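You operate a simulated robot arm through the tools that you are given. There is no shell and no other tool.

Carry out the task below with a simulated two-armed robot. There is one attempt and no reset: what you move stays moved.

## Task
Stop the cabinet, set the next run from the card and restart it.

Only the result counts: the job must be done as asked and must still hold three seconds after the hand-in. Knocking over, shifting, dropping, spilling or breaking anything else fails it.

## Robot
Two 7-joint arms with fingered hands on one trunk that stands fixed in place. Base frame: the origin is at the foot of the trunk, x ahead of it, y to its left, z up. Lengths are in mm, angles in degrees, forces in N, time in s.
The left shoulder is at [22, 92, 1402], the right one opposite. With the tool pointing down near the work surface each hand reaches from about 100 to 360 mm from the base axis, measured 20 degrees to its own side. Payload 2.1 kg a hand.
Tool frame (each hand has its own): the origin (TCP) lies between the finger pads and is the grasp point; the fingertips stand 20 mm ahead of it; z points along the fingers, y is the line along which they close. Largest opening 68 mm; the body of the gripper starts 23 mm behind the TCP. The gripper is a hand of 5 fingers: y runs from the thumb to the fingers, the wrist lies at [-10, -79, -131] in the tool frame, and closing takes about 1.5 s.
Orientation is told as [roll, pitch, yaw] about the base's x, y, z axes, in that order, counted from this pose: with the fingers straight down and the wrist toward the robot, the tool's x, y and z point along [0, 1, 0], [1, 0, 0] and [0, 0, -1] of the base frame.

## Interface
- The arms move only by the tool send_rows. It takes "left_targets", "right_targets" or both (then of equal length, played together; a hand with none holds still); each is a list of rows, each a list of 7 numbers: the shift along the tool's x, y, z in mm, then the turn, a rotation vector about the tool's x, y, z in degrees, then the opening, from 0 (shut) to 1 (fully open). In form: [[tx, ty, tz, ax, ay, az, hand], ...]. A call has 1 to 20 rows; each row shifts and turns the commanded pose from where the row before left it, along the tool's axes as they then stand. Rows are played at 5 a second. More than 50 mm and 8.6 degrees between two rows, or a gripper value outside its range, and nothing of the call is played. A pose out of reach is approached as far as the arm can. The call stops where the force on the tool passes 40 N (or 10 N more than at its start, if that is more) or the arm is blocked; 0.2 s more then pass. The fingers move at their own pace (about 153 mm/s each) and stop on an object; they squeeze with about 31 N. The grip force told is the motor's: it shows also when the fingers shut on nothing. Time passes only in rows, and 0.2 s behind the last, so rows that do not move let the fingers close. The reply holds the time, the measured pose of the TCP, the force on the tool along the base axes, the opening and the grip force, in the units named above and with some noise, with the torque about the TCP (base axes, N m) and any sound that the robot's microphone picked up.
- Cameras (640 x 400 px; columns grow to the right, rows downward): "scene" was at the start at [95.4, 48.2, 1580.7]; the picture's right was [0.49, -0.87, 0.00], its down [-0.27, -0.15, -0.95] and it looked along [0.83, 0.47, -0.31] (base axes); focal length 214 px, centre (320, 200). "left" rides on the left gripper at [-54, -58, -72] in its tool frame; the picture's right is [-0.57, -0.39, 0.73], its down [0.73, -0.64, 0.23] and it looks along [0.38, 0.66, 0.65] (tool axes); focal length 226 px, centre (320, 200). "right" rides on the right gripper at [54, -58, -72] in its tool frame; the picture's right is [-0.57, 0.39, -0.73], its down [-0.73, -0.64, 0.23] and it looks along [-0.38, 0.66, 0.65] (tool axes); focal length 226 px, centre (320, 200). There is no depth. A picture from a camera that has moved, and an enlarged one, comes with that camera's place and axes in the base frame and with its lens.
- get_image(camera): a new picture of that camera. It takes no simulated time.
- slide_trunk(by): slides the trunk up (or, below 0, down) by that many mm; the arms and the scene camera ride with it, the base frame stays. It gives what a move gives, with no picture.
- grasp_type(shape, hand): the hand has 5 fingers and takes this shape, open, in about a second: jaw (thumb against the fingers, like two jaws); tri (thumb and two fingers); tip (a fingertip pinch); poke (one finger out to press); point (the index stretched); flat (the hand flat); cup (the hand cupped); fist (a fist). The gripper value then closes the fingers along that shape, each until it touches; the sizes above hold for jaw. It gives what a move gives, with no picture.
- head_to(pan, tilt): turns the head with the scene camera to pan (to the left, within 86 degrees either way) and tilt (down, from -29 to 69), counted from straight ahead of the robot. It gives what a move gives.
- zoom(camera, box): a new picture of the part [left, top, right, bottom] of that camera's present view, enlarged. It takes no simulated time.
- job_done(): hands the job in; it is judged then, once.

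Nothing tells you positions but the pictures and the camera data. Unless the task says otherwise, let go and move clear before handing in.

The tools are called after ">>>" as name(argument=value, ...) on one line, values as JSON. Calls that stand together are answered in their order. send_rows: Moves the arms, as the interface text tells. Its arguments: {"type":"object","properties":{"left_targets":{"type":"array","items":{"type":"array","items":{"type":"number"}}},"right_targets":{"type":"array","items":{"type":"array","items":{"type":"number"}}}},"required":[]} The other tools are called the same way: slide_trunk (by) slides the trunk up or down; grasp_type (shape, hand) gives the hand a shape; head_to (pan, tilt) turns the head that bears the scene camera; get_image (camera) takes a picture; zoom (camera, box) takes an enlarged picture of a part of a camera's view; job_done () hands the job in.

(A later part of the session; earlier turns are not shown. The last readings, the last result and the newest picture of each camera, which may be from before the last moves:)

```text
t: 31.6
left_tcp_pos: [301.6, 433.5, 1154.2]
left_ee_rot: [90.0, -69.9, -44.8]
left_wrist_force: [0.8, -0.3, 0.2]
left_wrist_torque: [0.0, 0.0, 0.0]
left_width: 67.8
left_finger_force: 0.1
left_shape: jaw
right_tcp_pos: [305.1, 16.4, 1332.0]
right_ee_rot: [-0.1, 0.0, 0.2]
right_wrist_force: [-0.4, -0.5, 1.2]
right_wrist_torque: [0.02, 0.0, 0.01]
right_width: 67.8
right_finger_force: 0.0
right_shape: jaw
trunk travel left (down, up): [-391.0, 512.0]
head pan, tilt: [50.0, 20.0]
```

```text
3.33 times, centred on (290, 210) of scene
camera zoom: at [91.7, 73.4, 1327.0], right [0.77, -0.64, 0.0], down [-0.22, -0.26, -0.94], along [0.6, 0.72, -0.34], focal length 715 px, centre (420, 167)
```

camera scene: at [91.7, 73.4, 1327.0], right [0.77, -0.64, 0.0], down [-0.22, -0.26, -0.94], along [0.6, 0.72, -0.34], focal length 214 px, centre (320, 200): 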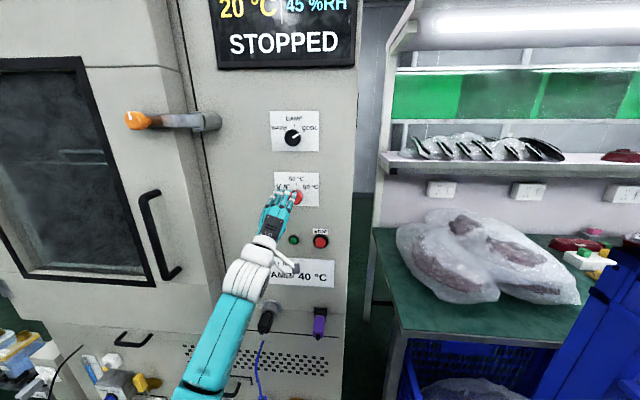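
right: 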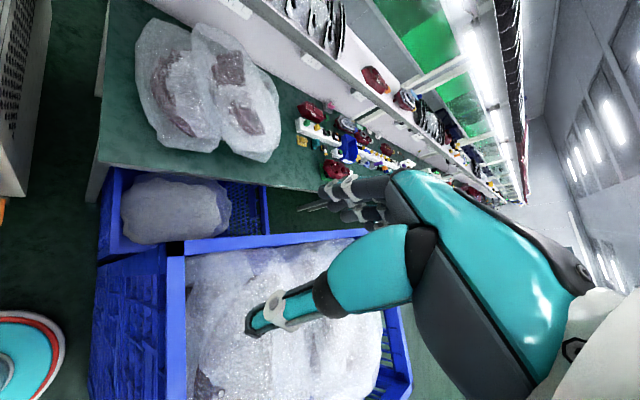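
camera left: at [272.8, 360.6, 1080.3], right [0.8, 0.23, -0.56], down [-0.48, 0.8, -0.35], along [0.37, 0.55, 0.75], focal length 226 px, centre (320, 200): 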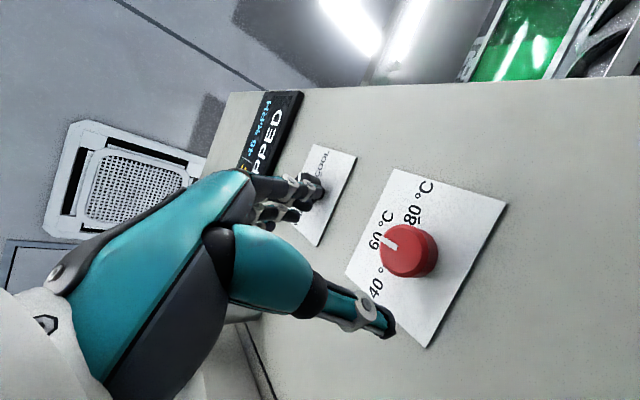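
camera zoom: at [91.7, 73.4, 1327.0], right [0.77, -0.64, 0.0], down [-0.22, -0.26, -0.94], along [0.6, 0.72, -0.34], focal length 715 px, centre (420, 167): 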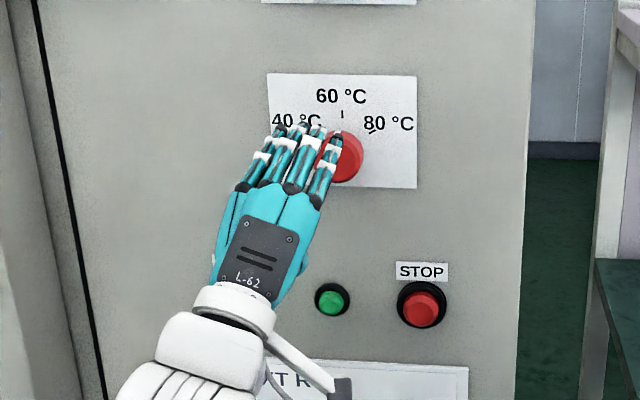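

The knob's axis is within about 4 mm of the jaw centre, and its front about 87 mm ahead. I correct and move in around it.

>>> send_rows(left_targets=[[1, 2, 20, 0, 0, 0, 1], [1, 2, 20, 0, 0, 0, 1], [0, 0, 15, 0, 0, 0, 1], [0, 0, 10, 0, 0, 0, 1], [0, 0, 0, 0, 0, 0, 1]])

>>> zoom(camera="left", box=[220, 130, 420, 330])

>>> zoom(camera="scene", box=[240, 150, 340, 270])

```text
t: 32.8
left_tcp_pos: [347.1, 479.8, 1160.2]
left_ee_rot: [90.1, -70.0, -45.0]
left_wrist_force: [-0.1, -0.4, -0.5]
left_wrist_torque: [-0.03, 0.03, 0.03]
left_width: 68.0
left_finger_force: 0.0
left_shape: jaw
right_tcp_pos: [305.1, 16.7, 1330.6]
right_ee_rot: [0.0, 0.0, 0.1]
right_wrist_force: [-0.6, -0.6, -0.2]
right_wrist_torque: [0.02, 0.02, 0.0]
right_width: 67.6
right_finger_force: 0.2
right_shape: jaw
trunk travel left (down, up): [-391.0, 512.0]
head pan, tilt: [50.0, 20.0]
```

```text
2.00 times, centred on (320, 230) of left
camera zoom: at [318.2, 407.2, 1085.8], right [0.8, 0.23, -0.56], down [-0.48, 0.8, -0.35], along [0.37, 0.55, 0.75], focal length 452 px, centre (320, 140)
```

zoom: 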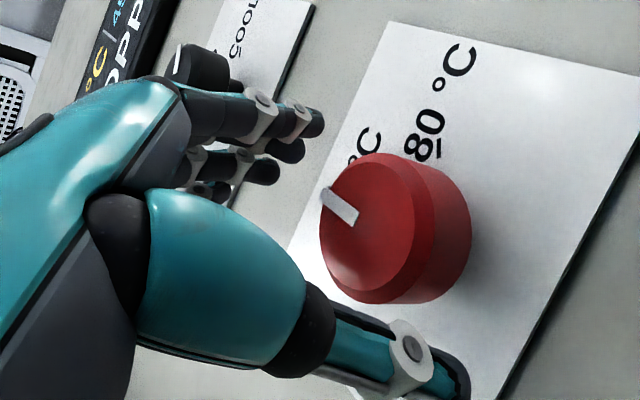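

```text
3.33 times, centred on (290, 210) of scene
camera zoom: at [91.8, 73.4, 1327.0], right [0.77, -0.64, 0.0], down [-0.22, -0.26, -0.94], along [0.6, 0.72, -0.34], focal length 715 px, centre (420, 167)
```

zoom: 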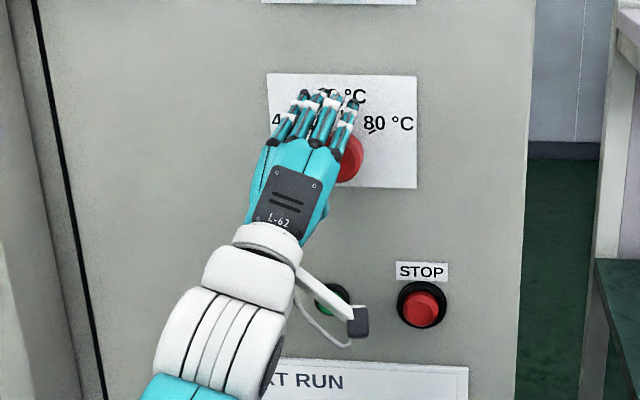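

The knob is centred in the jaw, its face about 18–20 mm ahead of the TCP. I advance to place the pads around it and check before closing.

>>> send_rows(left_targets=[[0, -1, 6, 0, 0, 0, 1], [0, 0, 6, 0, 0, 0, 1], [0, 0, 7, 0, 0, 0, 1], [0, 0, 0, 0, 0, 0, 1]])

>>> zoom(camera="left", box=[220, 130, 420, 330])

>>> zoom(camera="scene", box=[240, 150, 340, 270])

```text
t: 33.8
left_tcp_pos: [361.4, 494.0, 1160.6]
left_ee_rot: [90.0, -70.0, -44.9]
left_wrist_force: [0.0, 0.2, 0.4]
left_wrist_torque: [0.0, -0.03, 0.01]
left_width: 68.0
left_finger_force: 0.0
left_shape: jaw
right_tcp_pos: [305.2, 14.4, 1330.4]
right_ee_rot: [0.1, 0.0, 0.0]
right_wrist_force: [-1.3, 0.1, 0.7]
right_wrist_torque: [0.01, 0.0, 0.03]
right_width: 67.7
right_finger_force: 0.0
right_shape: jaw
trunk travel left (down, up): [-391.0, 512.0]
head pan, tilt: [50.0, 20.0]
```

```text
2.00 times, centred on (320, 230) of left
camera zoom: at [331.7, 421.0, 1085.3], right [0.8, 0.23, -0.56], down [-0.48, 0.8, -0.35], along [0.37, 0.55, 0.75], focal length 452 px, centre (320, 140)
```

zoom: 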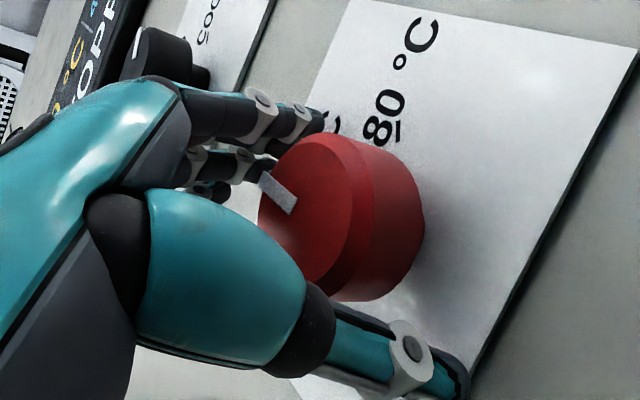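

```text
3.33 times, centred on (290, 210) of scene
camera zoom: at [91.8, 73.5, 1327.0], right [0.77, -0.64, 0.0], down [-0.22, -0.26, -0.94], along [0.6, 0.72, -0.34], focal length 715 px, centre (420, 167)
```

zoom: 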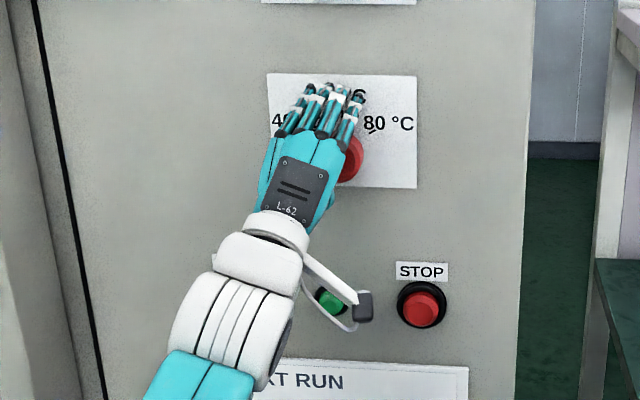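

The pads straddle the knob. I close the hand on it.

>>> send_rows(left_targets=[[0, 0, 0, 0, 0, 0, 0.45], [0, 0, 0, 0, 0, 0, 0.3], [0, 0, 0, 0, 0, 0, 0.3], [0, 0, 0, 0, 0, 0, 0.3], [0, 0, 0, 0, 0, 0, 0.3], [0, 0, 0, 0, 0, 0, 0.3], [0, 0, 0, 0, 0, 0, 0.3], [0, 0, 0, 0, 0, 0, 0.3]])

>>> zoom(camera="left", box=[220, 130, 420, 330])

>>> zoom(camera="scene", box=[240, 150, 340, 270])

```text
t: 35.6
left_tcp_pos: [362.6, 496.6, 1158.2]
left_ee_rot: [89.5, -69.9, -44.5]
left_wrist_force: [5.8, 13.3, -3.4]
left_wrist_torque: [0.03, -0.06, 0.0]
left_width: 20.0
left_finger_force: 31.2
left_shape: jaw
right_tcp_pos: [306.6, 18.4, 1329.9]
right_ee_rot: [-0.1, 0.1, 0.0]
right_wrist_force: [0.0, 0.2, -0.3]
right_wrist_torque: [0.0, -0.01, -0.03]
right_width: 67.6
right_finger_force: 0.0
right_shape: jaw
trunk travel left (down, up): [-391.0, 512.0]
head pan, tilt: [50.0, 20.0]
```

```text
2.00 times, centred on (320, 230) of left
camera zoom: at [332.8, 423.2, 1083.8], right [0.8, 0.23, -0.56], down [-0.48, 0.8, -0.35], along [0.37, 0.55, 0.75], focal length 452 px, centre (320, 140)
```

zoom: 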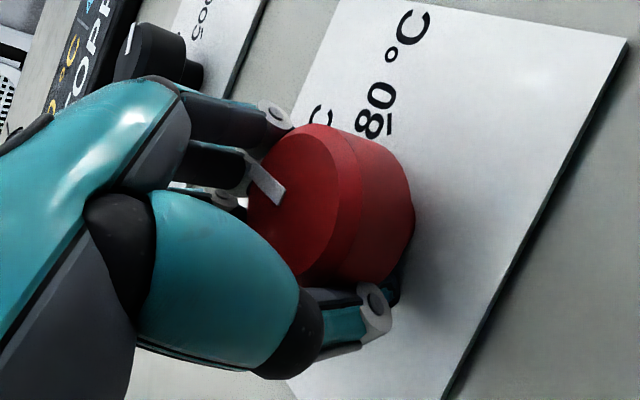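

```text
3.33 times, centred on (290, 210) of scene
camera zoom: at [93.2, 76.2, 1326.7], right [0.77, -0.64, 0.0], down [-0.22, -0.26, -0.94], along [0.6, 0.72, -0.34], focal length 715 px, centre (420, 167)
```

zoom: 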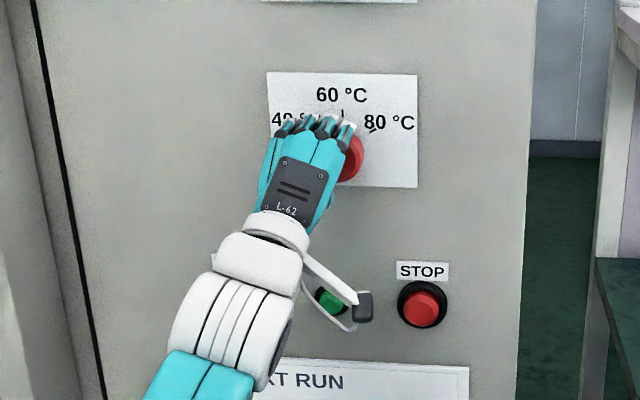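

The hand is gripping the knob. I twist it counter-clockwise, first half of the way.

>>> send_rows(left_targets=[[0, 0, 0, 0, 0, -6, 0.25], [0, 0, 0, 0, 0, -6, 0.25], [0, 0, 0, 0, 0, -6, 0.25], [0, 0, 0, 0, 0, -6, 0.25], [0, 0, 0, 0, 0, -6, 0.25], [0, 0, 0, 0, 0, 0, 0.25]])

>>> zoom(camera="left", box=[220, 130, 420, 330])

>>> zoom(camera="scene", box=[240, 150, 340, 270])

```text
t: 37.0
left_tcp_pos: [363.1, 496.0, 1156.6]
left_ee_rot: [-89.0, -80.0, 134.0]
left_wrist_force: [8.4, 12.4, -3.8]
left_wrist_torque: [0.16, -0.03, -0.07]
left_width: 18.6
left_finger_force: 31.4
left_shape: jaw
right_tcp_pos: [307.2, 18.1, 1329.9]
right_ee_rot: [-0.1, 0.1, 0.2]
right_wrist_force: [0.1, 0.6, -0.1]
right_wrist_torque: [0.01, -0.01, -0.01]
right_width: 67.6
right_finger_force: 0.1
right_shape: jaw
trunk travel left (down, up): [-391.0, 512.0]
head pan, tilt: [50.0, 20.0]
```

```text
2.00 times, centred on (320, 230) of left
camera zoom: at [356.6, 400.5, 1108.5], right [0.96, 0.07, -0.28], down [-0.27, 0.59, -0.76], along [0.11, 0.8, 0.59], focal length 452 px, centre (320, 140)
```

zoom: 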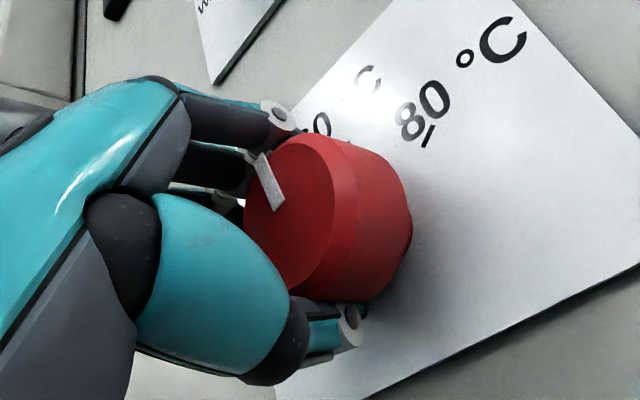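

```text
3.33 times, centred on (290, 210) of scene
camera zoom: at [93.6, 76.0, 1326.7], right [0.77, -0.64, 0.0], down [-0.22, -0.26, -0.94], along [0.6, 0.72, -0.34], focal length 715 px, centre (420, 167)
```

zoom: 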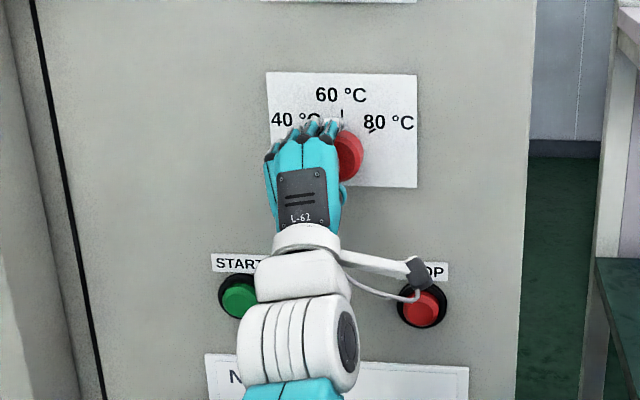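

The knob is following with some slip. I continue turning.

>>> send_rows(left_targets=[[0, 0, 0, 0, 0, -6, 0.1], [0, 0, 0, 0, 0, -6, 0.1], [0, 0, 0, 0, 0, -6, 0.1], [0, 0, 0, 0, 0, -6, 0.1], [0, 0, 0, 0, 0, -6, 0.1], [0, 0, 0, 0, 0, 0, 0.1]])

>>> zoom(camera="left", box=[220, 130, 420, 330])

>>> zoom(camera="scene", box=[240, 150, 340, 270])

```text
t: 38.4
left_tcp_pos: [362.7, 496.5, 1157.6]
left_ee_rot: [-89.7, -49.8, 134.7]
left_wrist_force: [2.1, 12.5, -14.6]
left_wrist_torque: [0.17, -0.04, 0.05]
left_width: 15.2
left_finger_force: 30.9
left_shape: jaw
right_tcp_pos: [306.5, 19.7, 1330.8]
right_ee_rot: [-0.1, 0.1, 0.1]
right_wrist_force: [1.3, 0.9, -0.4]
right_wrist_torque: [0.0, -0.01, -0.01]
right_width: 67.6
right_finger_force: 0.1
right_shape: jaw
trunk travel left (down, up): [-391.0, 512.0]
head pan, tilt: [50.0, 20.0]
```

```text
2.00 times, centred on (320, 230) of left
camera zoom: at [367.5, 390.6, 1146.3], right [1.0, 0.03, 0.07], down [0.06, 0.26, -0.96], along [-0.05, 0.96, 0.26], focal length 452 px, centre (320, 140)
```

zoom: 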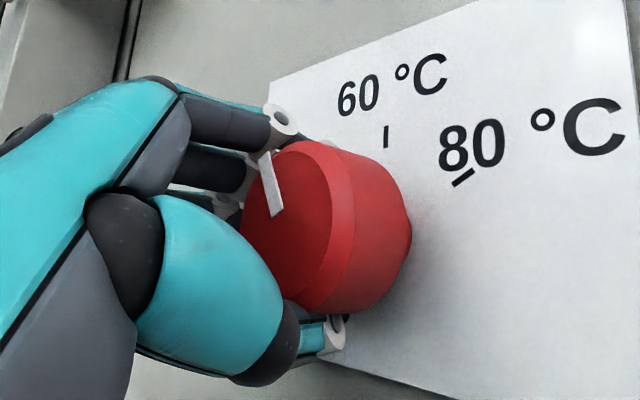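

```text
3.33 times, centred on (290, 210) of scene
camera zoom: at [93.2, 77.1, 1326.6], right [0.77, -0.64, 0.0], down [-0.22, -0.27, -0.94], along [0.6, 0.72, -0.35], focal length 715 px, centre (420, 167)
```

zoom: 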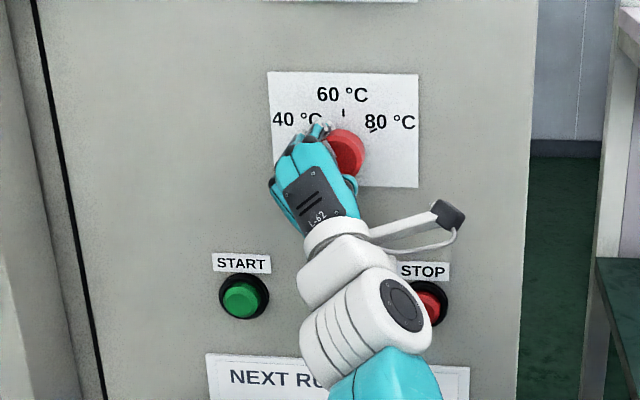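

The knob has turned about 25–30°, with some slip. I keep turning with a fully closed command.

>>> send_rows(left_targets=[[0, 0, 0, 0, 0, -5, 0], [0, 0, 0, 0, 0, -5, 0], [0, 0, 0, 0, 0, -5, 0], [0, 0, 0, 0, 0, -5, 0], [0, 0, 0, 0, 0, 0, 0]])

>>> zoom(camera="left", box=[220, 130, 420, 330])

>>> get_image(camera="scene")

```text
t: 39.6
left_tcp_pos: [362.9, 497.4, 1155.5]
left_ee_rot: [-89.8, -29.9, 134.8]
left_wrist_force: [-0.6, 9.9, -27.3]
left_wrist_torque: [0.2, -0.01, 0.27]
left_width: 15.1
left_finger_force: 31.1
left_shape: jaw
right_tcp_pos: [307.3, 19.8, 1329.9]
right_ee_rot: [-0.2, 0.1, 0.2]
right_wrist_force: [0.8, -0.4, -0.1]
right_wrist_torque: [0.0, -0.04, 0.01]
right_width: 67.8
right_finger_force: 0.0
right_shape: jaw
trunk travel left (down, up): [-391.0, 512.0]
head pan, tilt: [50.0, 20.0]
```

```text
2.00 times, centred on (320, 230) of left
camera zoom: at [366.6, 392.0, 1173.3], right [0.95, 0.08, 0.3], down [0.29, 0.02, -0.96], along [-0.08, 1.0, 0.0], focal length 452 px, centre (320, 140)
```

zoom: 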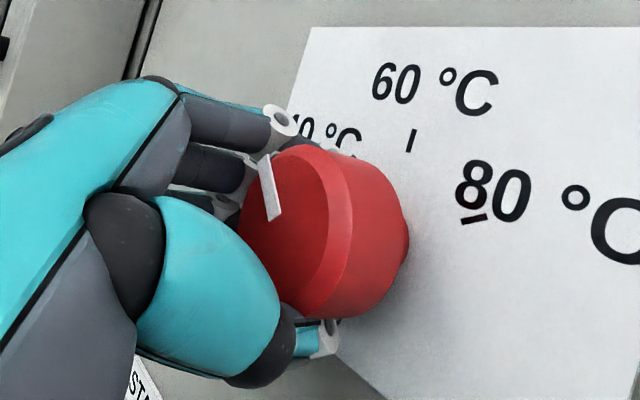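

```text
taken
camera scene: at [93.4, 77.6, 1326.5], right [0.77, -0.64, 0.0], down [-0.22, -0.27, -0.94], along [0.6, 0.72, -0.35], focal length 214 px, centre (320, 200)
```

scene: 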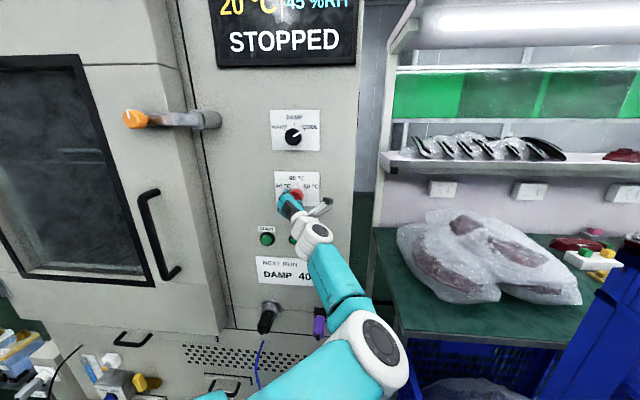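

The pointer is now at about 45–48° of the 60° needed. I relieve the side load slightly and finish the turn.

>>> send_rows(left_targets=[[1.7, -1, 0, 0, 0, -5, 0], [1.7, -1, 0, 0, 0, -5, 0], [0, 0, 0, 0, 0, -5, 0], [0, 0, 0, 0, 0, 0, 0]])

>>> zoom(camera="left", box=[220, 130, 420, 330])

>>> zoom(camera="scene", box=[240, 150, 340, 270])

```text
t: 40.6
left_tcp_pos: [362.0, 496.9, 1153.3]
left_ee_rot: [-89.8, -14.8, 135.1]
left_wrist_force: [8.7, 15.3, -8.2]
left_wrist_torque: [0.27, -0.05, 0.15]
left_width: 15.3
left_finger_force: 31.1
left_shape: jaw
right_tcp_pos: [308.1, 19.6, 1330.2]
right_ee_rot: [-0.2, 0.1, 0.2]
right_wrist_force: [-0.4, -0.3, 0.1]
right_wrist_torque: [-0.02, -0.05, 0.0]
right_width: 67.8
right_finger_force: 0.1
right_shape: jaw
trunk travel left (down, up): [-391.0, 512.0]
head pan, tilt: [50.0, 20.0]
```

```text
2.00 times, centred on (320, 230) of left
camera zoom: at [361.6, 396.2, 1190.1], right [0.88, 0.15, 0.45], down [0.47, -0.14, -0.87], along [-0.07, 0.98, -0.2], focal length 452 px, centre (320, 140)
```

zoom: 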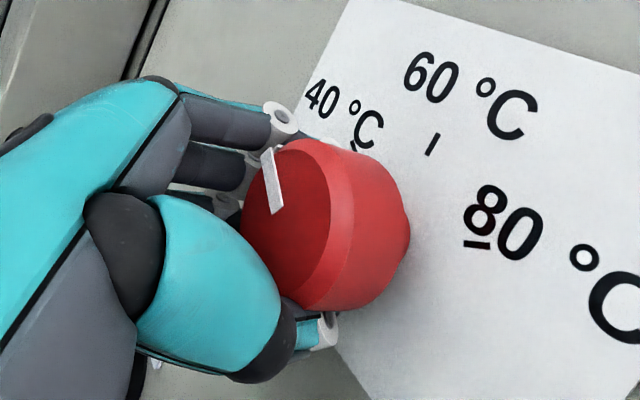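

```text
3.33 times, centred on (290, 210) of scene
camera zoom: at [93.8, 76.9, 1326.7], right [0.77, -0.64, 0.0], down [-0.22, -0.26, -0.94], along [0.6, 0.72, -0.35], focal length 715 px, centre (420, 167)
```

zoom: 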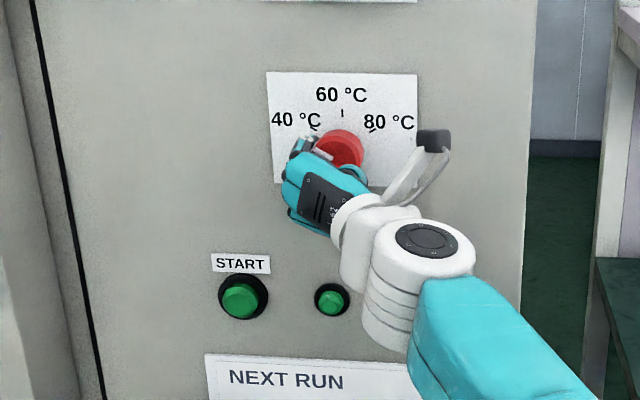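

The pointer seems to be at about 55–60° counter-clockwise. I open the hand, back off and inspect.

>>> send_rows(left_targets=[[0, 0, 0, 0, 0, 0, 0.5], [0, 0, 0, 0, 0, 0, 1], [0, 0, 0, 0, 0, 0, 1], [0, 0, -15, 0, 0, 0, 1], [0, 0, -25, 0, 0, 0, 1], [0, 0, -25, 0, 0, 0, 1], [0, 0, 0, 0, 0, 0, 1]])

>>> get_image(camera="left")

>>> zoom(camera="scene", box=[240, 150, 340, 270])

>>> zoom(camera="left", box=[260, 150, 460, 350])

```text
t: 42.2
left_tcp_pos: [314.6, 447.2, 1154.2]
left_ee_rot: [-90.0, -14.9, 135.0]
left_wrist_force: [0.8, -0.6, -0.5]
left_wrist_torque: [-0.01, 0.03, 0.01]
left_width: 68.0
left_finger_force: 0.0
left_shape: jaw
right_tcp_pos: [306.1, 14.9, 1332.6]
right_ee_rot: [0.1, 0.0, 0.1]
right_wrist_force: [0.0, 1.1, -0.4]
right_wrist_torque: [0.02, 0.01, 0.01]
right_width: 67.7
right_finger_force: 0.1
right_shape: jaw
trunk travel left (down, up): [-391.0, 512.0]
head pan, tilt: [50.0, 20.0]
```

```text
taken
camera left: at [313.5, 346.9, 1190.8], right [0.88, 0.15, 0.45], down [0.47, -0.14, -0.87], along [-0.07, 0.98, -0.19], focal length 226 px, centre (320, 200)
```

left: 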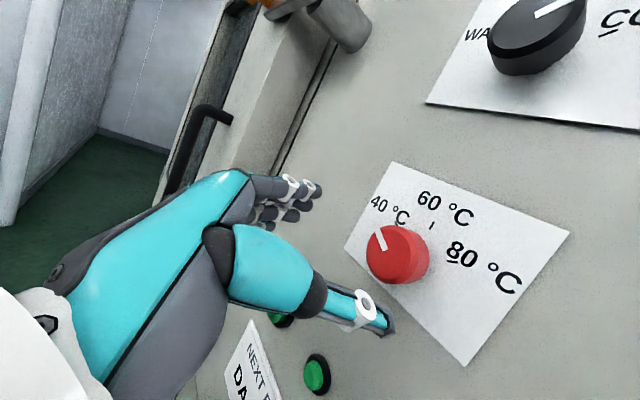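

```text
3.33 times, centred on (290, 210) of scene
camera zoom: at [91.8, 73.3, 1327.0], right [0.77, -0.64, 0.0], down [-0.22, -0.26, -0.94], along [0.6, 0.72, -0.34], focal length 715 px, centre (420, 167)
```

zoom: 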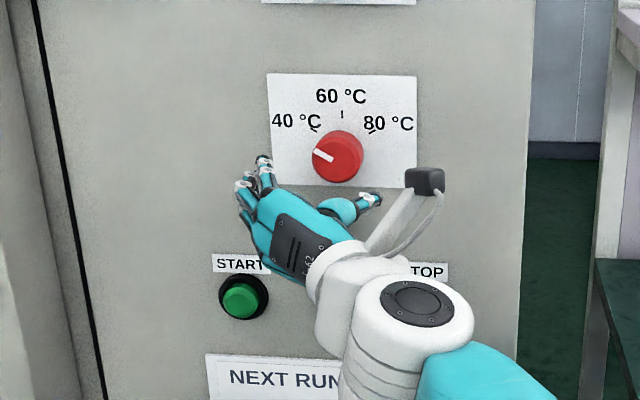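

```text
2.00 times, centred on (360, 250) of left
camera zoom: at [313.5, 346.9, 1190.8], right [0.88, 0.15, 0.45], down [0.47, -0.14, -0.87], along [-0.07, 0.98, -0.19], focal length 452 px, centre (240, 100)
```

zoom: 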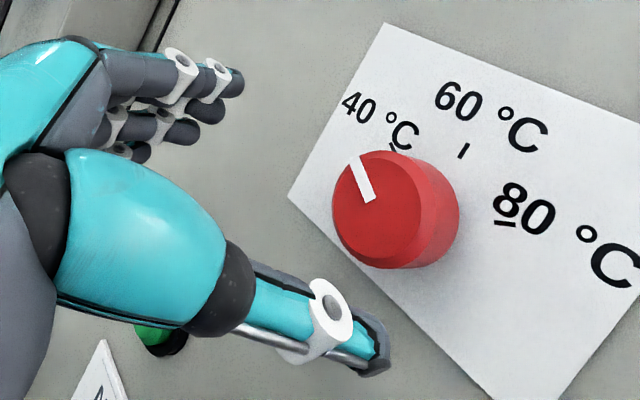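

The pointer is near the 40 mark. I zoom in to check the alignment of the pointer.

>>> zoom(camera="scene", box=[270, 165, 330, 215])

>>> zoom(camera="scene", box=[265, 100, 325, 160])

>>> zoom(camera="left", box=[340, 180, 460, 300])

```text
8.00 times, centred on (300, 190) of scene
camera zoom: at [91.8, 73.3, 1327.0], right [0.77, -0.64, 0.0], down [-0.22, -0.26, -0.94], along [0.6, 0.72, -0.34], focal length 1716 px, centre (480, 280)
```

zoom: 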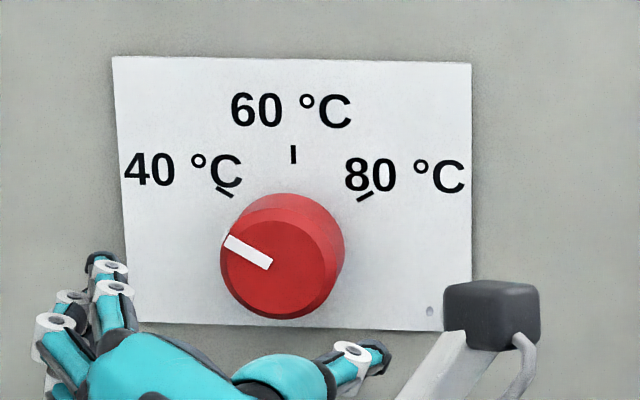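

```text
6.67 times, centred on (295, 130) of scene
camera zoom: at [91.8, 73.3, 1327.0], right [0.77, -0.64, 0.0], down [-0.22, -0.26, -0.94], along [0.6, 0.72, -0.34], focal length 1430 px, centre (487, 667)
```

zoom: 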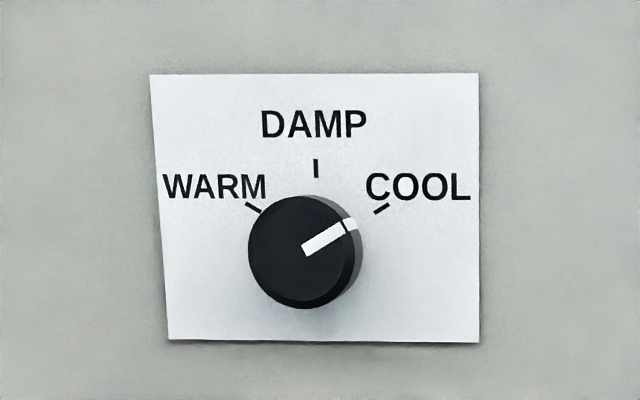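

```text
3.33 times, centred on (400, 240) of left
camera zoom: at [313.5, 346.9, 1190.8], right [0.88, 0.15, 0.45], down [0.47, -0.14, -0.87], along [-0.07, 0.98, -0.19], focal length 754 px, centre (53, 67)
```

zoom: 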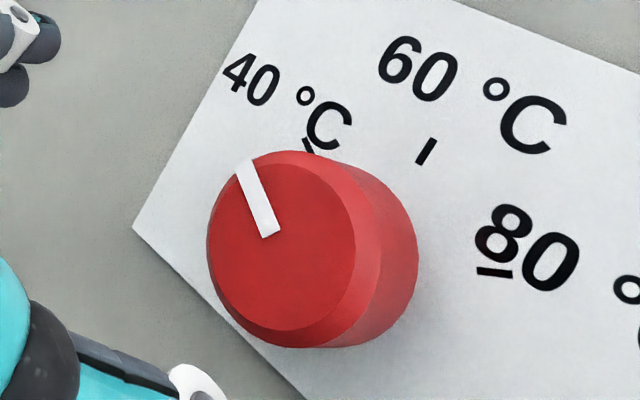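

The pointer is parallel to the 40 °C tick, so that setting is right. Now I turn the wrist back and rise to the mode knob.

>>> send_rows(left_targets=[[0, 0, -5, 0, 0, 8.33, 1], [0, 0, -5, 0, 0, 8.33, 1], [0, 0, 0, 0, 0, 8.33, 1], [0, 0, 0, 0, 0, 8.33, 1], [0, 0, 0, 0, 0, 8.33, 1], [0, 0, 0, 0, 0, 8.33, 1], [0, 0, 0, 0, 0, 8.33, 1], [0, 0, 0, 0, 0, 8.33, 1], [0, 0, 0, 0, 0, 8.33, 1], [0, 0, 0, 0, 0, 8.33, 1], [0, 0, 0, 0, 0, 8.33, 1], [0, 0, 0, 0, 0, 8.33, 1], [9.87, 21.15, 0, 0, 0, 0, 1], [9.87, 21.15, 0, 0, 0, 0, 1], [9.87, 21.15, 0, 0, 0, 0, 1], [9.87, 21.15, 0, 0, 0, 0, 1], [9.87, 21.15, 0, 0, 0, 0, 1], [9.87, 21.15, 0, 0, 0, 0, 1], [0, 0, 0, 0, 0, 0, 1]])

>>> zoom(camera="left", box=[260, 150, 460, 350])

>>> get_image(camera="scene")

```text
t: 46.2
left_tcp_pos: [306.5, 441.2, 1295.3]
left_ee_rot: [89.9, -65.0, -44.8]
left_wrist_force: [0.0, 0.0, 0.1]
left_wrist_torque: [-0.03, -0.03, 0.02]
left_width: 67.7
left_finger_force: 0.1
left_shape: jaw
right_tcp_pos: [304.6, 15.3, 1330.4]
right_ee_rot: [0.0, 0.0, 0.1]
right_wrist_force: [-0.7, 0.2, 0.3]
right_wrist_torque: [-0.02, -0.03, 0.0]
right_width: 67.8
right_finger_force: 0.0
right_shape: jaw
trunk travel left (down, up): [-391.0, 512.0]
head pan, tilt: [50.0, 20.0]
```

```text
2.00 times, centred on (360, 250) of left
camera zoom: at [273.7, 372.5, 1218.1], right [0.76, 0.27, -0.59], down [-0.5, 0.82, -0.27], along [0.41, 0.5, 0.76], focal length 452 px, centre (240, 100)
```

zoom: 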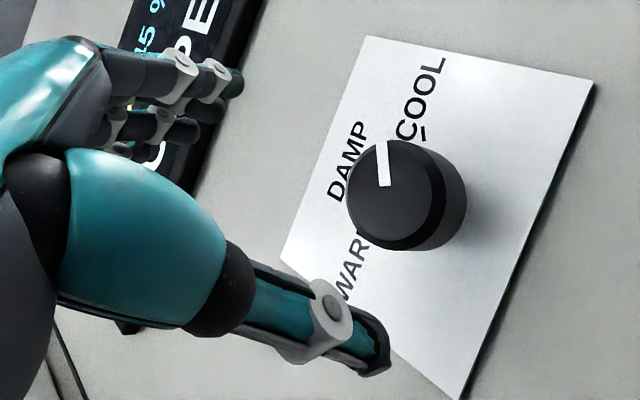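

```text
taken
camera scene: at [91.8, 73.4, 1327.0], right [0.77, -0.64, 0.0], down [-0.22, -0.26, -0.94], along [0.6, 0.72, -0.34], focal length 214 px, centre (320, 200)
```

scene: 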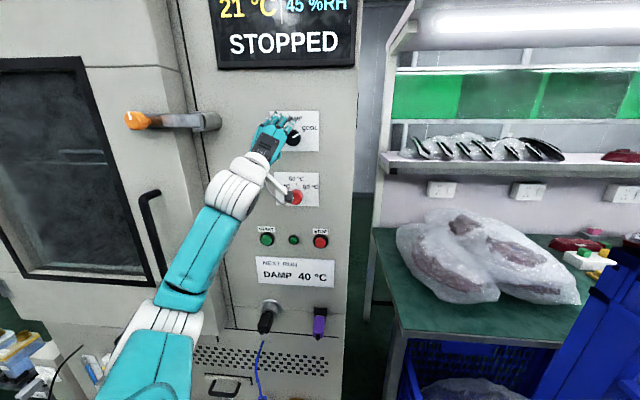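

The mode knob is centred to within a few mm, about 77 mm ahead. I move in around it.

>>> send_rows(left_targets=[[0, 1.5, 20, 0, 0, 0, 1], [0, 0, 20, 0, 0, 0, 1], [0, 0, 14, 0, 0, 0, 1], [0, 0, 0, 0, 0, 0, 1]])

>>> zoom(camera="left", box=[220, 130, 420, 330])

```text
t: 47.2
left_tcp_pos: [346.9, 477.7, 1295.8]
left_ee_rot: [89.9, -65.0, -44.8]
left_wrist_force: [-0.3, -0.2, 0.1]
left_wrist_torque: [0.05, 0.0, 0.0]
left_width: 67.7
left_finger_force: 0.0
left_shape: jaw
right_tcp_pos: [305.3, 14.8, 1330.1]
right_ee_rot: [0.0, 0.0, 0.2]
right_wrist_force: [-1.1, -0.3, 1.1]
right_wrist_torque: [0.03, 0.01, -0.01]
right_width: 67.9
right_finger_force: 0.0
right_shape: jaw
trunk travel left (down, up): [-391.0, 512.0]
head pan, tilt: [50.0, 20.0]
```

```text
2.00 times, centred on (320, 230) of left
camera zoom: at [313.8, 409.6, 1219.1], right [0.76, 0.27, -0.59], down [-0.5, 0.82, -0.27], along [0.41, 0.5, 0.76], focal length 452 px, centre (320, 140)
```

zoom: 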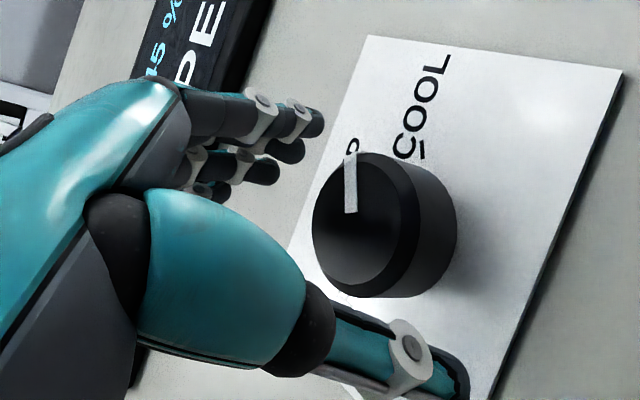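

I make a 1 mm correction, advance over the knob and close.

>>> send_rows(left_targets=[[1, 1, 8, 0, 0, 0, 1], [0, 0, 8, 0, 0, 0, 1], [0, 0, 8, 0, 0, 0, 1], [0, 0, 0, 0, 0, 0, 1]])

>>> zoom(camera="left", box=[220, 130, 420, 330])

>>> send_rows(left_targets=[[0, 0, 0, 0, 0, 0, 0.45], [0, 0, 0, 0, 0, 0, 0.3], [0, 0, 0, 0, 0, 0, 0.2], [0, 0, 0, 0, 0, 0, 0.1], [0, 0, 0, 0, 0, 0, 0], [0, 0, 0, 0, 0, 0, 0], [0, 0, 0, 0, 0, 0, 0], [0, 0, 0, 0, 0, 0, 0]])

>>> zoom(camera="left", box=[220, 130, 420, 330])

```text
t: 48.2
left_tcp_pos: [362.4, 494.8, 1296.8]
left_ee_rot: [90.0, -65.0, -45.0]
left_wrist_force: [-0.3, 0.7, 0.3]
left_wrist_torque: [0.01, 0.01, 0.01]
left_width: 67.8
left_finger_force: 0.0
left_shape: jaw
right_tcp_pos: [304.9, 15.7, 1331.6]
right_ee_rot: [0.0, 0.0, 0.1]
right_wrist_force: [-0.1, -0.5, -0.1]
right_wrist_torque: [-0.01, 0.0, 0.02]
right_width: 67.5
right_finger_force: 0.1
right_shape: jaw
trunk travel left (down, up): [-391.0, 512.0]
head pan, tilt: [50.0, 20.0]
```

```text
2.00 times, centred on (320, 230) of left
camera zoom: at [329.6, 427.1, 1220.7], right [0.76, 0.27, -0.59], down [-0.5, 0.82, -0.27], along [0.41, 0.5, 0.76], focal length 452 px, centre (320, 140)
```

zoom: 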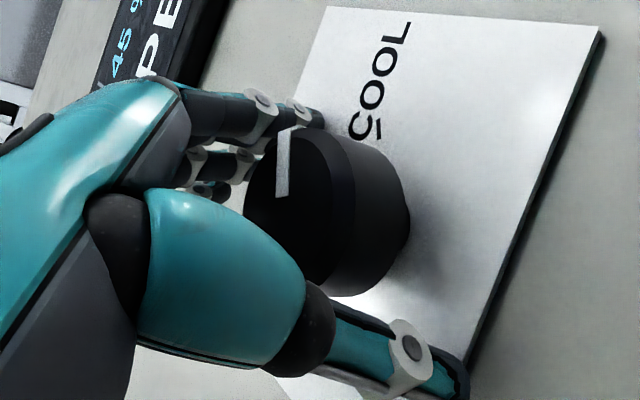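

```text
t: 50.0
left_tcp_pos: [363.2, 496.5, 1297.3]
left_ee_rot: [89.8, -65.1, -44.6]
left_wrist_force: [-0.1, 7.4, -2.2]
left_wrist_torque: [0.06, -0.11, -0.07]
left_width: 21.5
left_finger_force: 31.1
left_shape: jaw
right_tcp_pos: [305.7, 17.1, 1330.7]
right_ee_rot: [-0.1, 0.0, 0.2]
right_wrist_force: [-0.1, 0.1, -0.3]
right_wrist_torque: [0.01, 0.02, 0.01]
right_width: 67.6
right_finger_force: 0.1
right_shape: jaw
trunk travel left (down, up): [-391.0, 512.0]
head pan, tilt: [50.0, 20.0]
```

```text
2.00 times, centred on (320, 230) of left
camera zoom: at [329.7, 428.8, 1219.9], right [0.76, 0.27, -0.59], down [-0.5, 0.82, -0.27], along [0.41, 0.5, 0.76], focal length 452 px, centre (320, 140)
```

zoom: 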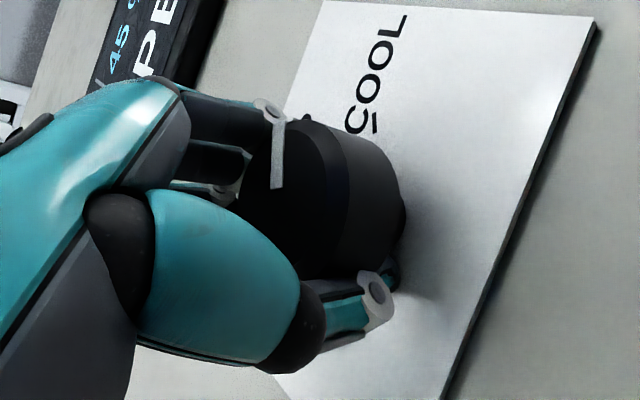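

The grip holds. I twist counter-clockwise in steps and check the pointer.

>>> send_rows(left_targets=[[0, 0, 0, 0, 0, -6, 0], [0, 0, 0, 0, 0, -6, 0], [0, 0, 0, 0, 0, -6, 0], [0, 0, 0, 0, 0, -6, 0], [0, 0, 0, 0, 0, -6, 0], [0, 0, 0, 0, 0, -6, 0], [0, 0, 0, 0, 0, -6, 0], [0, 0, 0, 0, 0, -6, 0], [0, 0, 0, 0, 0, 0, 0]])

>>> zoom(camera="left", box=[220, 130, 420, 330])

>>> zoom(camera="scene", box=[265, 100, 325, 160])

```text
t: 52.0
left_tcp_pos: [364.9, 497.8, 1295.7]
left_ee_rot: [-89.5, -66.8, 134.7]
left_wrist_force: [1.0, 4.1, -11.8]
left_wrist_torque: [0.37, -0.19, 0.05]
left_width: 20.3
left_finger_force: 30.5
left_shape: jaw
right_tcp_pos: [306.5, 17.2, 1329.7]
right_ee_rot: [0.0, 0.1, 0.1]
right_wrist_force: [-0.5, 0.0, -1.4]
right_wrist_torque: [-0.02, -0.01, 0.02]
right_width: 67.7
right_finger_force: 0.0
right_shape: jaw
trunk travel left (down, up): [-391.0, 512.0]
head pan, tilt: [50.0, 20.0]
```

```text
2.00 times, centred on (320, 230) of left
camera zoom: at [365.0, 395.3, 1262.8], right [0.99, 0.04, -0.14], down [-0.14, 0.46, -0.88], along [0.03, 0.89, 0.46], focal length 452 px, centre (320, 140)
```

zoom: 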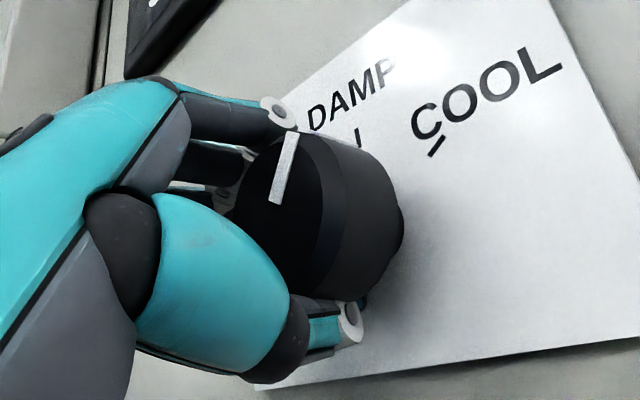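

```text
6.67 times, centred on (295, 130) of scene
camera zoom: at [92.9, 75.3, 1326.8], right [0.77, -0.64, 0.0], down [-0.22, -0.26, -0.94], along [0.6, 0.72, -0.34], focal length 1430 px, centre (487, 667)
```

zoom: 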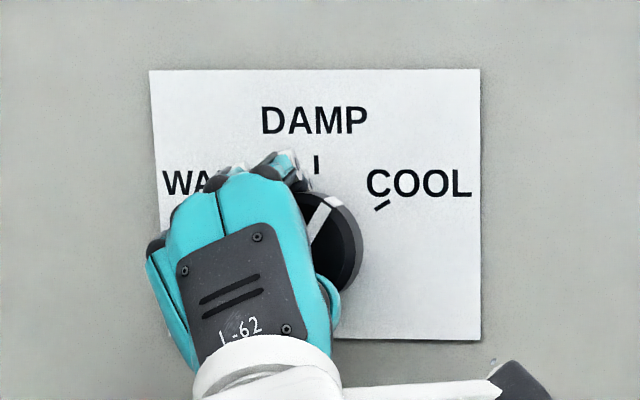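

The pointer is half way (about 30° left). I continue.

>>> send_rows(left_targets=[[0, 0, 0, 0, 0, -6, 0], [0, 0, 0, 0, 0, -6, 0], [0, 0, 0, 0, 0, -6, 0], [0, 0, 0, 0, 0, -6, 0], [0, 0, 0, 0, 0, 0, 0]])

>>> zoom(camera="left", box=[220, 130, 420, 330])

>>> zoom(camera="scene", box=[265, 100, 325, 160])

```text
t: 53.2
left_tcp_pos: [363.0, 497.8, 1295.5]
left_ee_rot: [-89.8, -42.8, 134.9]
left_wrist_force: [1.2, 3.3, -15.5]
left_wrist_torque: [0.2, -0.09, 0.23]
left_width: 20.3
left_finger_force: 31.3
left_shape: jaw
right_tcp_pos: [306.8, 18.2, 1330.8]
right_ee_rot: [-0.1, 0.1, 0.1]
right_wrist_force: [-1.2, 0.4, 0.2]
right_wrist_torque: [-0.01, 0.0, -0.02]
right_width: 67.4
right_finger_force: 0.2
right_shape: jaw
trunk travel left (down, up): [-391.0, 512.0]
head pan, tilt: [50.0, 20.0]
```

```text
2.00 times, centred on (320, 230) of left
camera zoom: at [369.8, 391.1, 1294.9], right [0.99, 0.04, 0.15], down [0.14, 0.18, -0.97], along [-0.07, 0.98, 0.17], focal length 452 px, centre (320, 140)
```

zoom: 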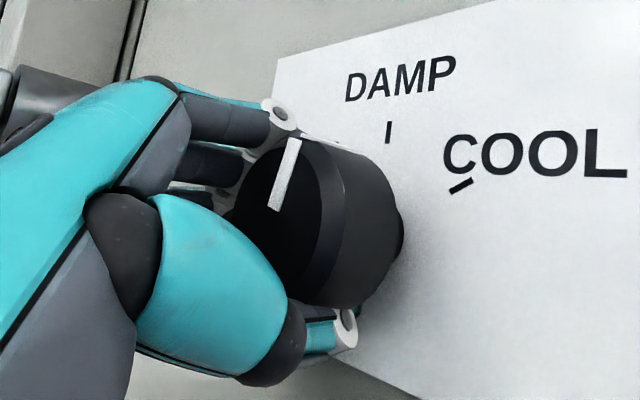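

```text
6.67 times, centred on (295, 130) of scene
camera zoom: at [93.3, 75.4, 1326.7], right [0.77, -0.64, 0.0], down [-0.22, -0.26, -0.94], along [0.6, 0.72, -0.34], focal length 1430 px, centre (487, 667)
```

zoom: 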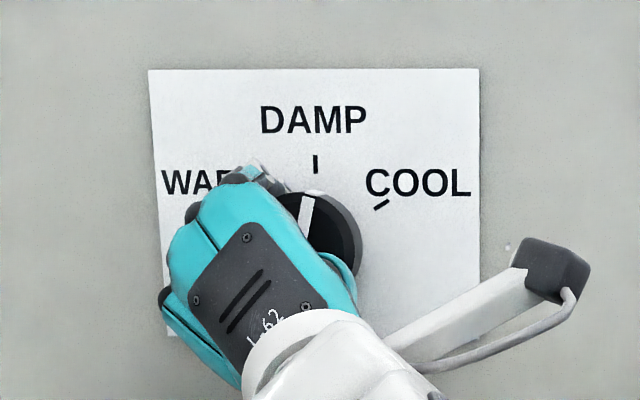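

About 10° remain. I turn a little more.

>>> send_rows(left_targets=[[0, 0, 0, 0, 0, -5, 0], [0, 0, 0, 0, 0, -6, 0], [0, 0, 0, 0, 0, 0, 0]])

>>> zoom(camera="scene", box=[265, 100, 325, 160])

```text
t: 54.0
left_tcp_pos: [364.2, 497.9, 1295.7]
left_ee_rot: [-89.8, -31.9, 135.0]
left_wrist_force: [2.9, 4.3, -14.8]
left_wrist_torque: [0.27, -0.12, 0.25]
left_width: 20.5
left_finger_force: 31.1
left_shape: jaw
right_tcp_pos: [306.6, 18.2, 1331.9]
right_ee_rot: [-0.1, 0.1, 0.1]
right_wrist_force: [0.0, 0.9, 0.7]
right_wrist_torque: [0.0, 0.02, 0.01]
right_width: 67.6
right_finger_force: 0.1
right_shape: jaw
trunk travel left (down, up): [-391.0, 512.0]
head pan, tilt: [50.0, 20.0]
```

```text
6.67 times, centred on (295, 130) of scene
camera zoom: at [93.6, 75.5, 1326.7], right [0.77, -0.64, 0.0], down [-0.22, -0.26, -0.94], along [0.6, 0.72, -0.34], focal length 1430 px, centre (487, 667)
```

zoom: 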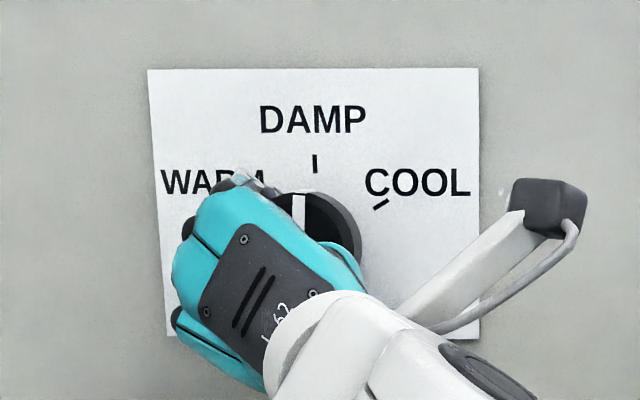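

The pointer now stands upright at DAMP. I open, back off and check both knobs.

>>> send_rows(left_targets=[[0, 0, 0, 0, 0, 0, 0.5], [0, 0, 0, 0, 0, 0, 1], [0, 0, 0, 0, 0, 0, 1], [0, 0, -15, 0, 0, 0, 1], [0, 0, -25, 0, 0, 0, 1], [0, 0, -25, 0, 0, 0, 1], [0, 0, -15, 0, 0, 0, 1], [0, 0, 0, 0, 0, 0, 1]])

>>> zoom(camera="scene", box=[265, 100, 325, 160])

>>> get_image(camera="scene")

>>> get_image(camera="left")

```text
t: 55.8
left_tcp_pos: [306.3, 439.2, 1297.9]
left_ee_rot: [-90.0, -31.9, 134.9]
left_wrist_force: [0.2, 0.9, 0.8]
left_wrist_torque: [0.0, 0.01, 0.02]
left_width: 67.8
left_finger_force: 0.1
left_shape: jaw
right_tcp_pos: [305.1, 15.5, 1330.4]
right_ee_rot: [0.0, 0.0, 0.0]
right_wrist_force: [0.6, 0.2, 0.4]
right_wrist_torque: [-0.04, 0.01, -0.01]
right_width: 67.6
right_finger_force: 0.1
right_shape: jaw
trunk travel left (down, up): [-391.0, 512.0]
head pan, tilt: [50.0, 20.0]
```

```text
6.67 times, centred on (295, 130) of scene
camera zoom: at [91.9, 73.4, 1327.0], right [0.77, -0.64, 0.0], down [-0.22, -0.26, -0.94], along [0.6, 0.72, -0.34], focal length 1430 px, centre (487, 667)
```

zoom: 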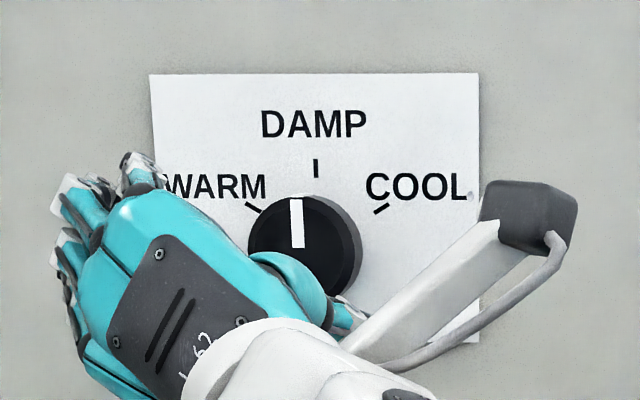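

```text
taken
camera scene: at [91.9, 73.4, 1327.0], right [0.77, -0.64, 0.0], down [-0.22, -0.26, -0.94], along [0.6, 0.72, -0.34], focal length 214 px, centre (320, 200)
```

scene: 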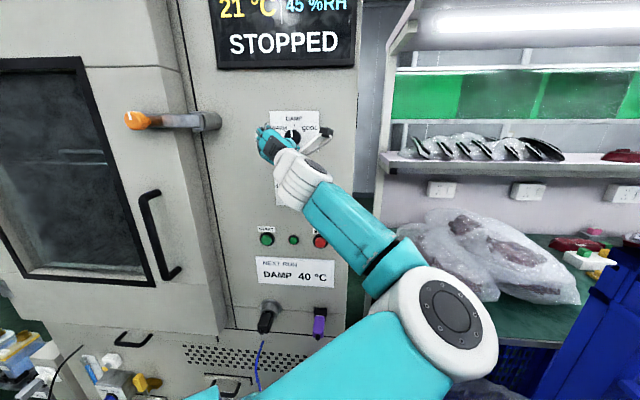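

```text
taken
camera left: at [310.1, 333.2, 1312.3], right [0.96, 0.07, 0.28], down [0.27, 0.05, -0.96], along [-0.08, 1.0, 0.03], focal length 226 px, centre (320, 200)
```

left: 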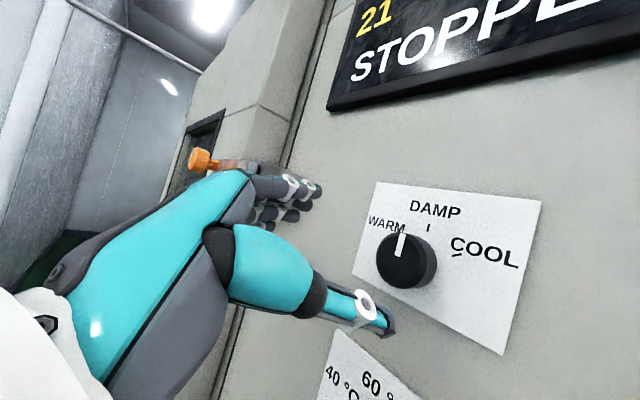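

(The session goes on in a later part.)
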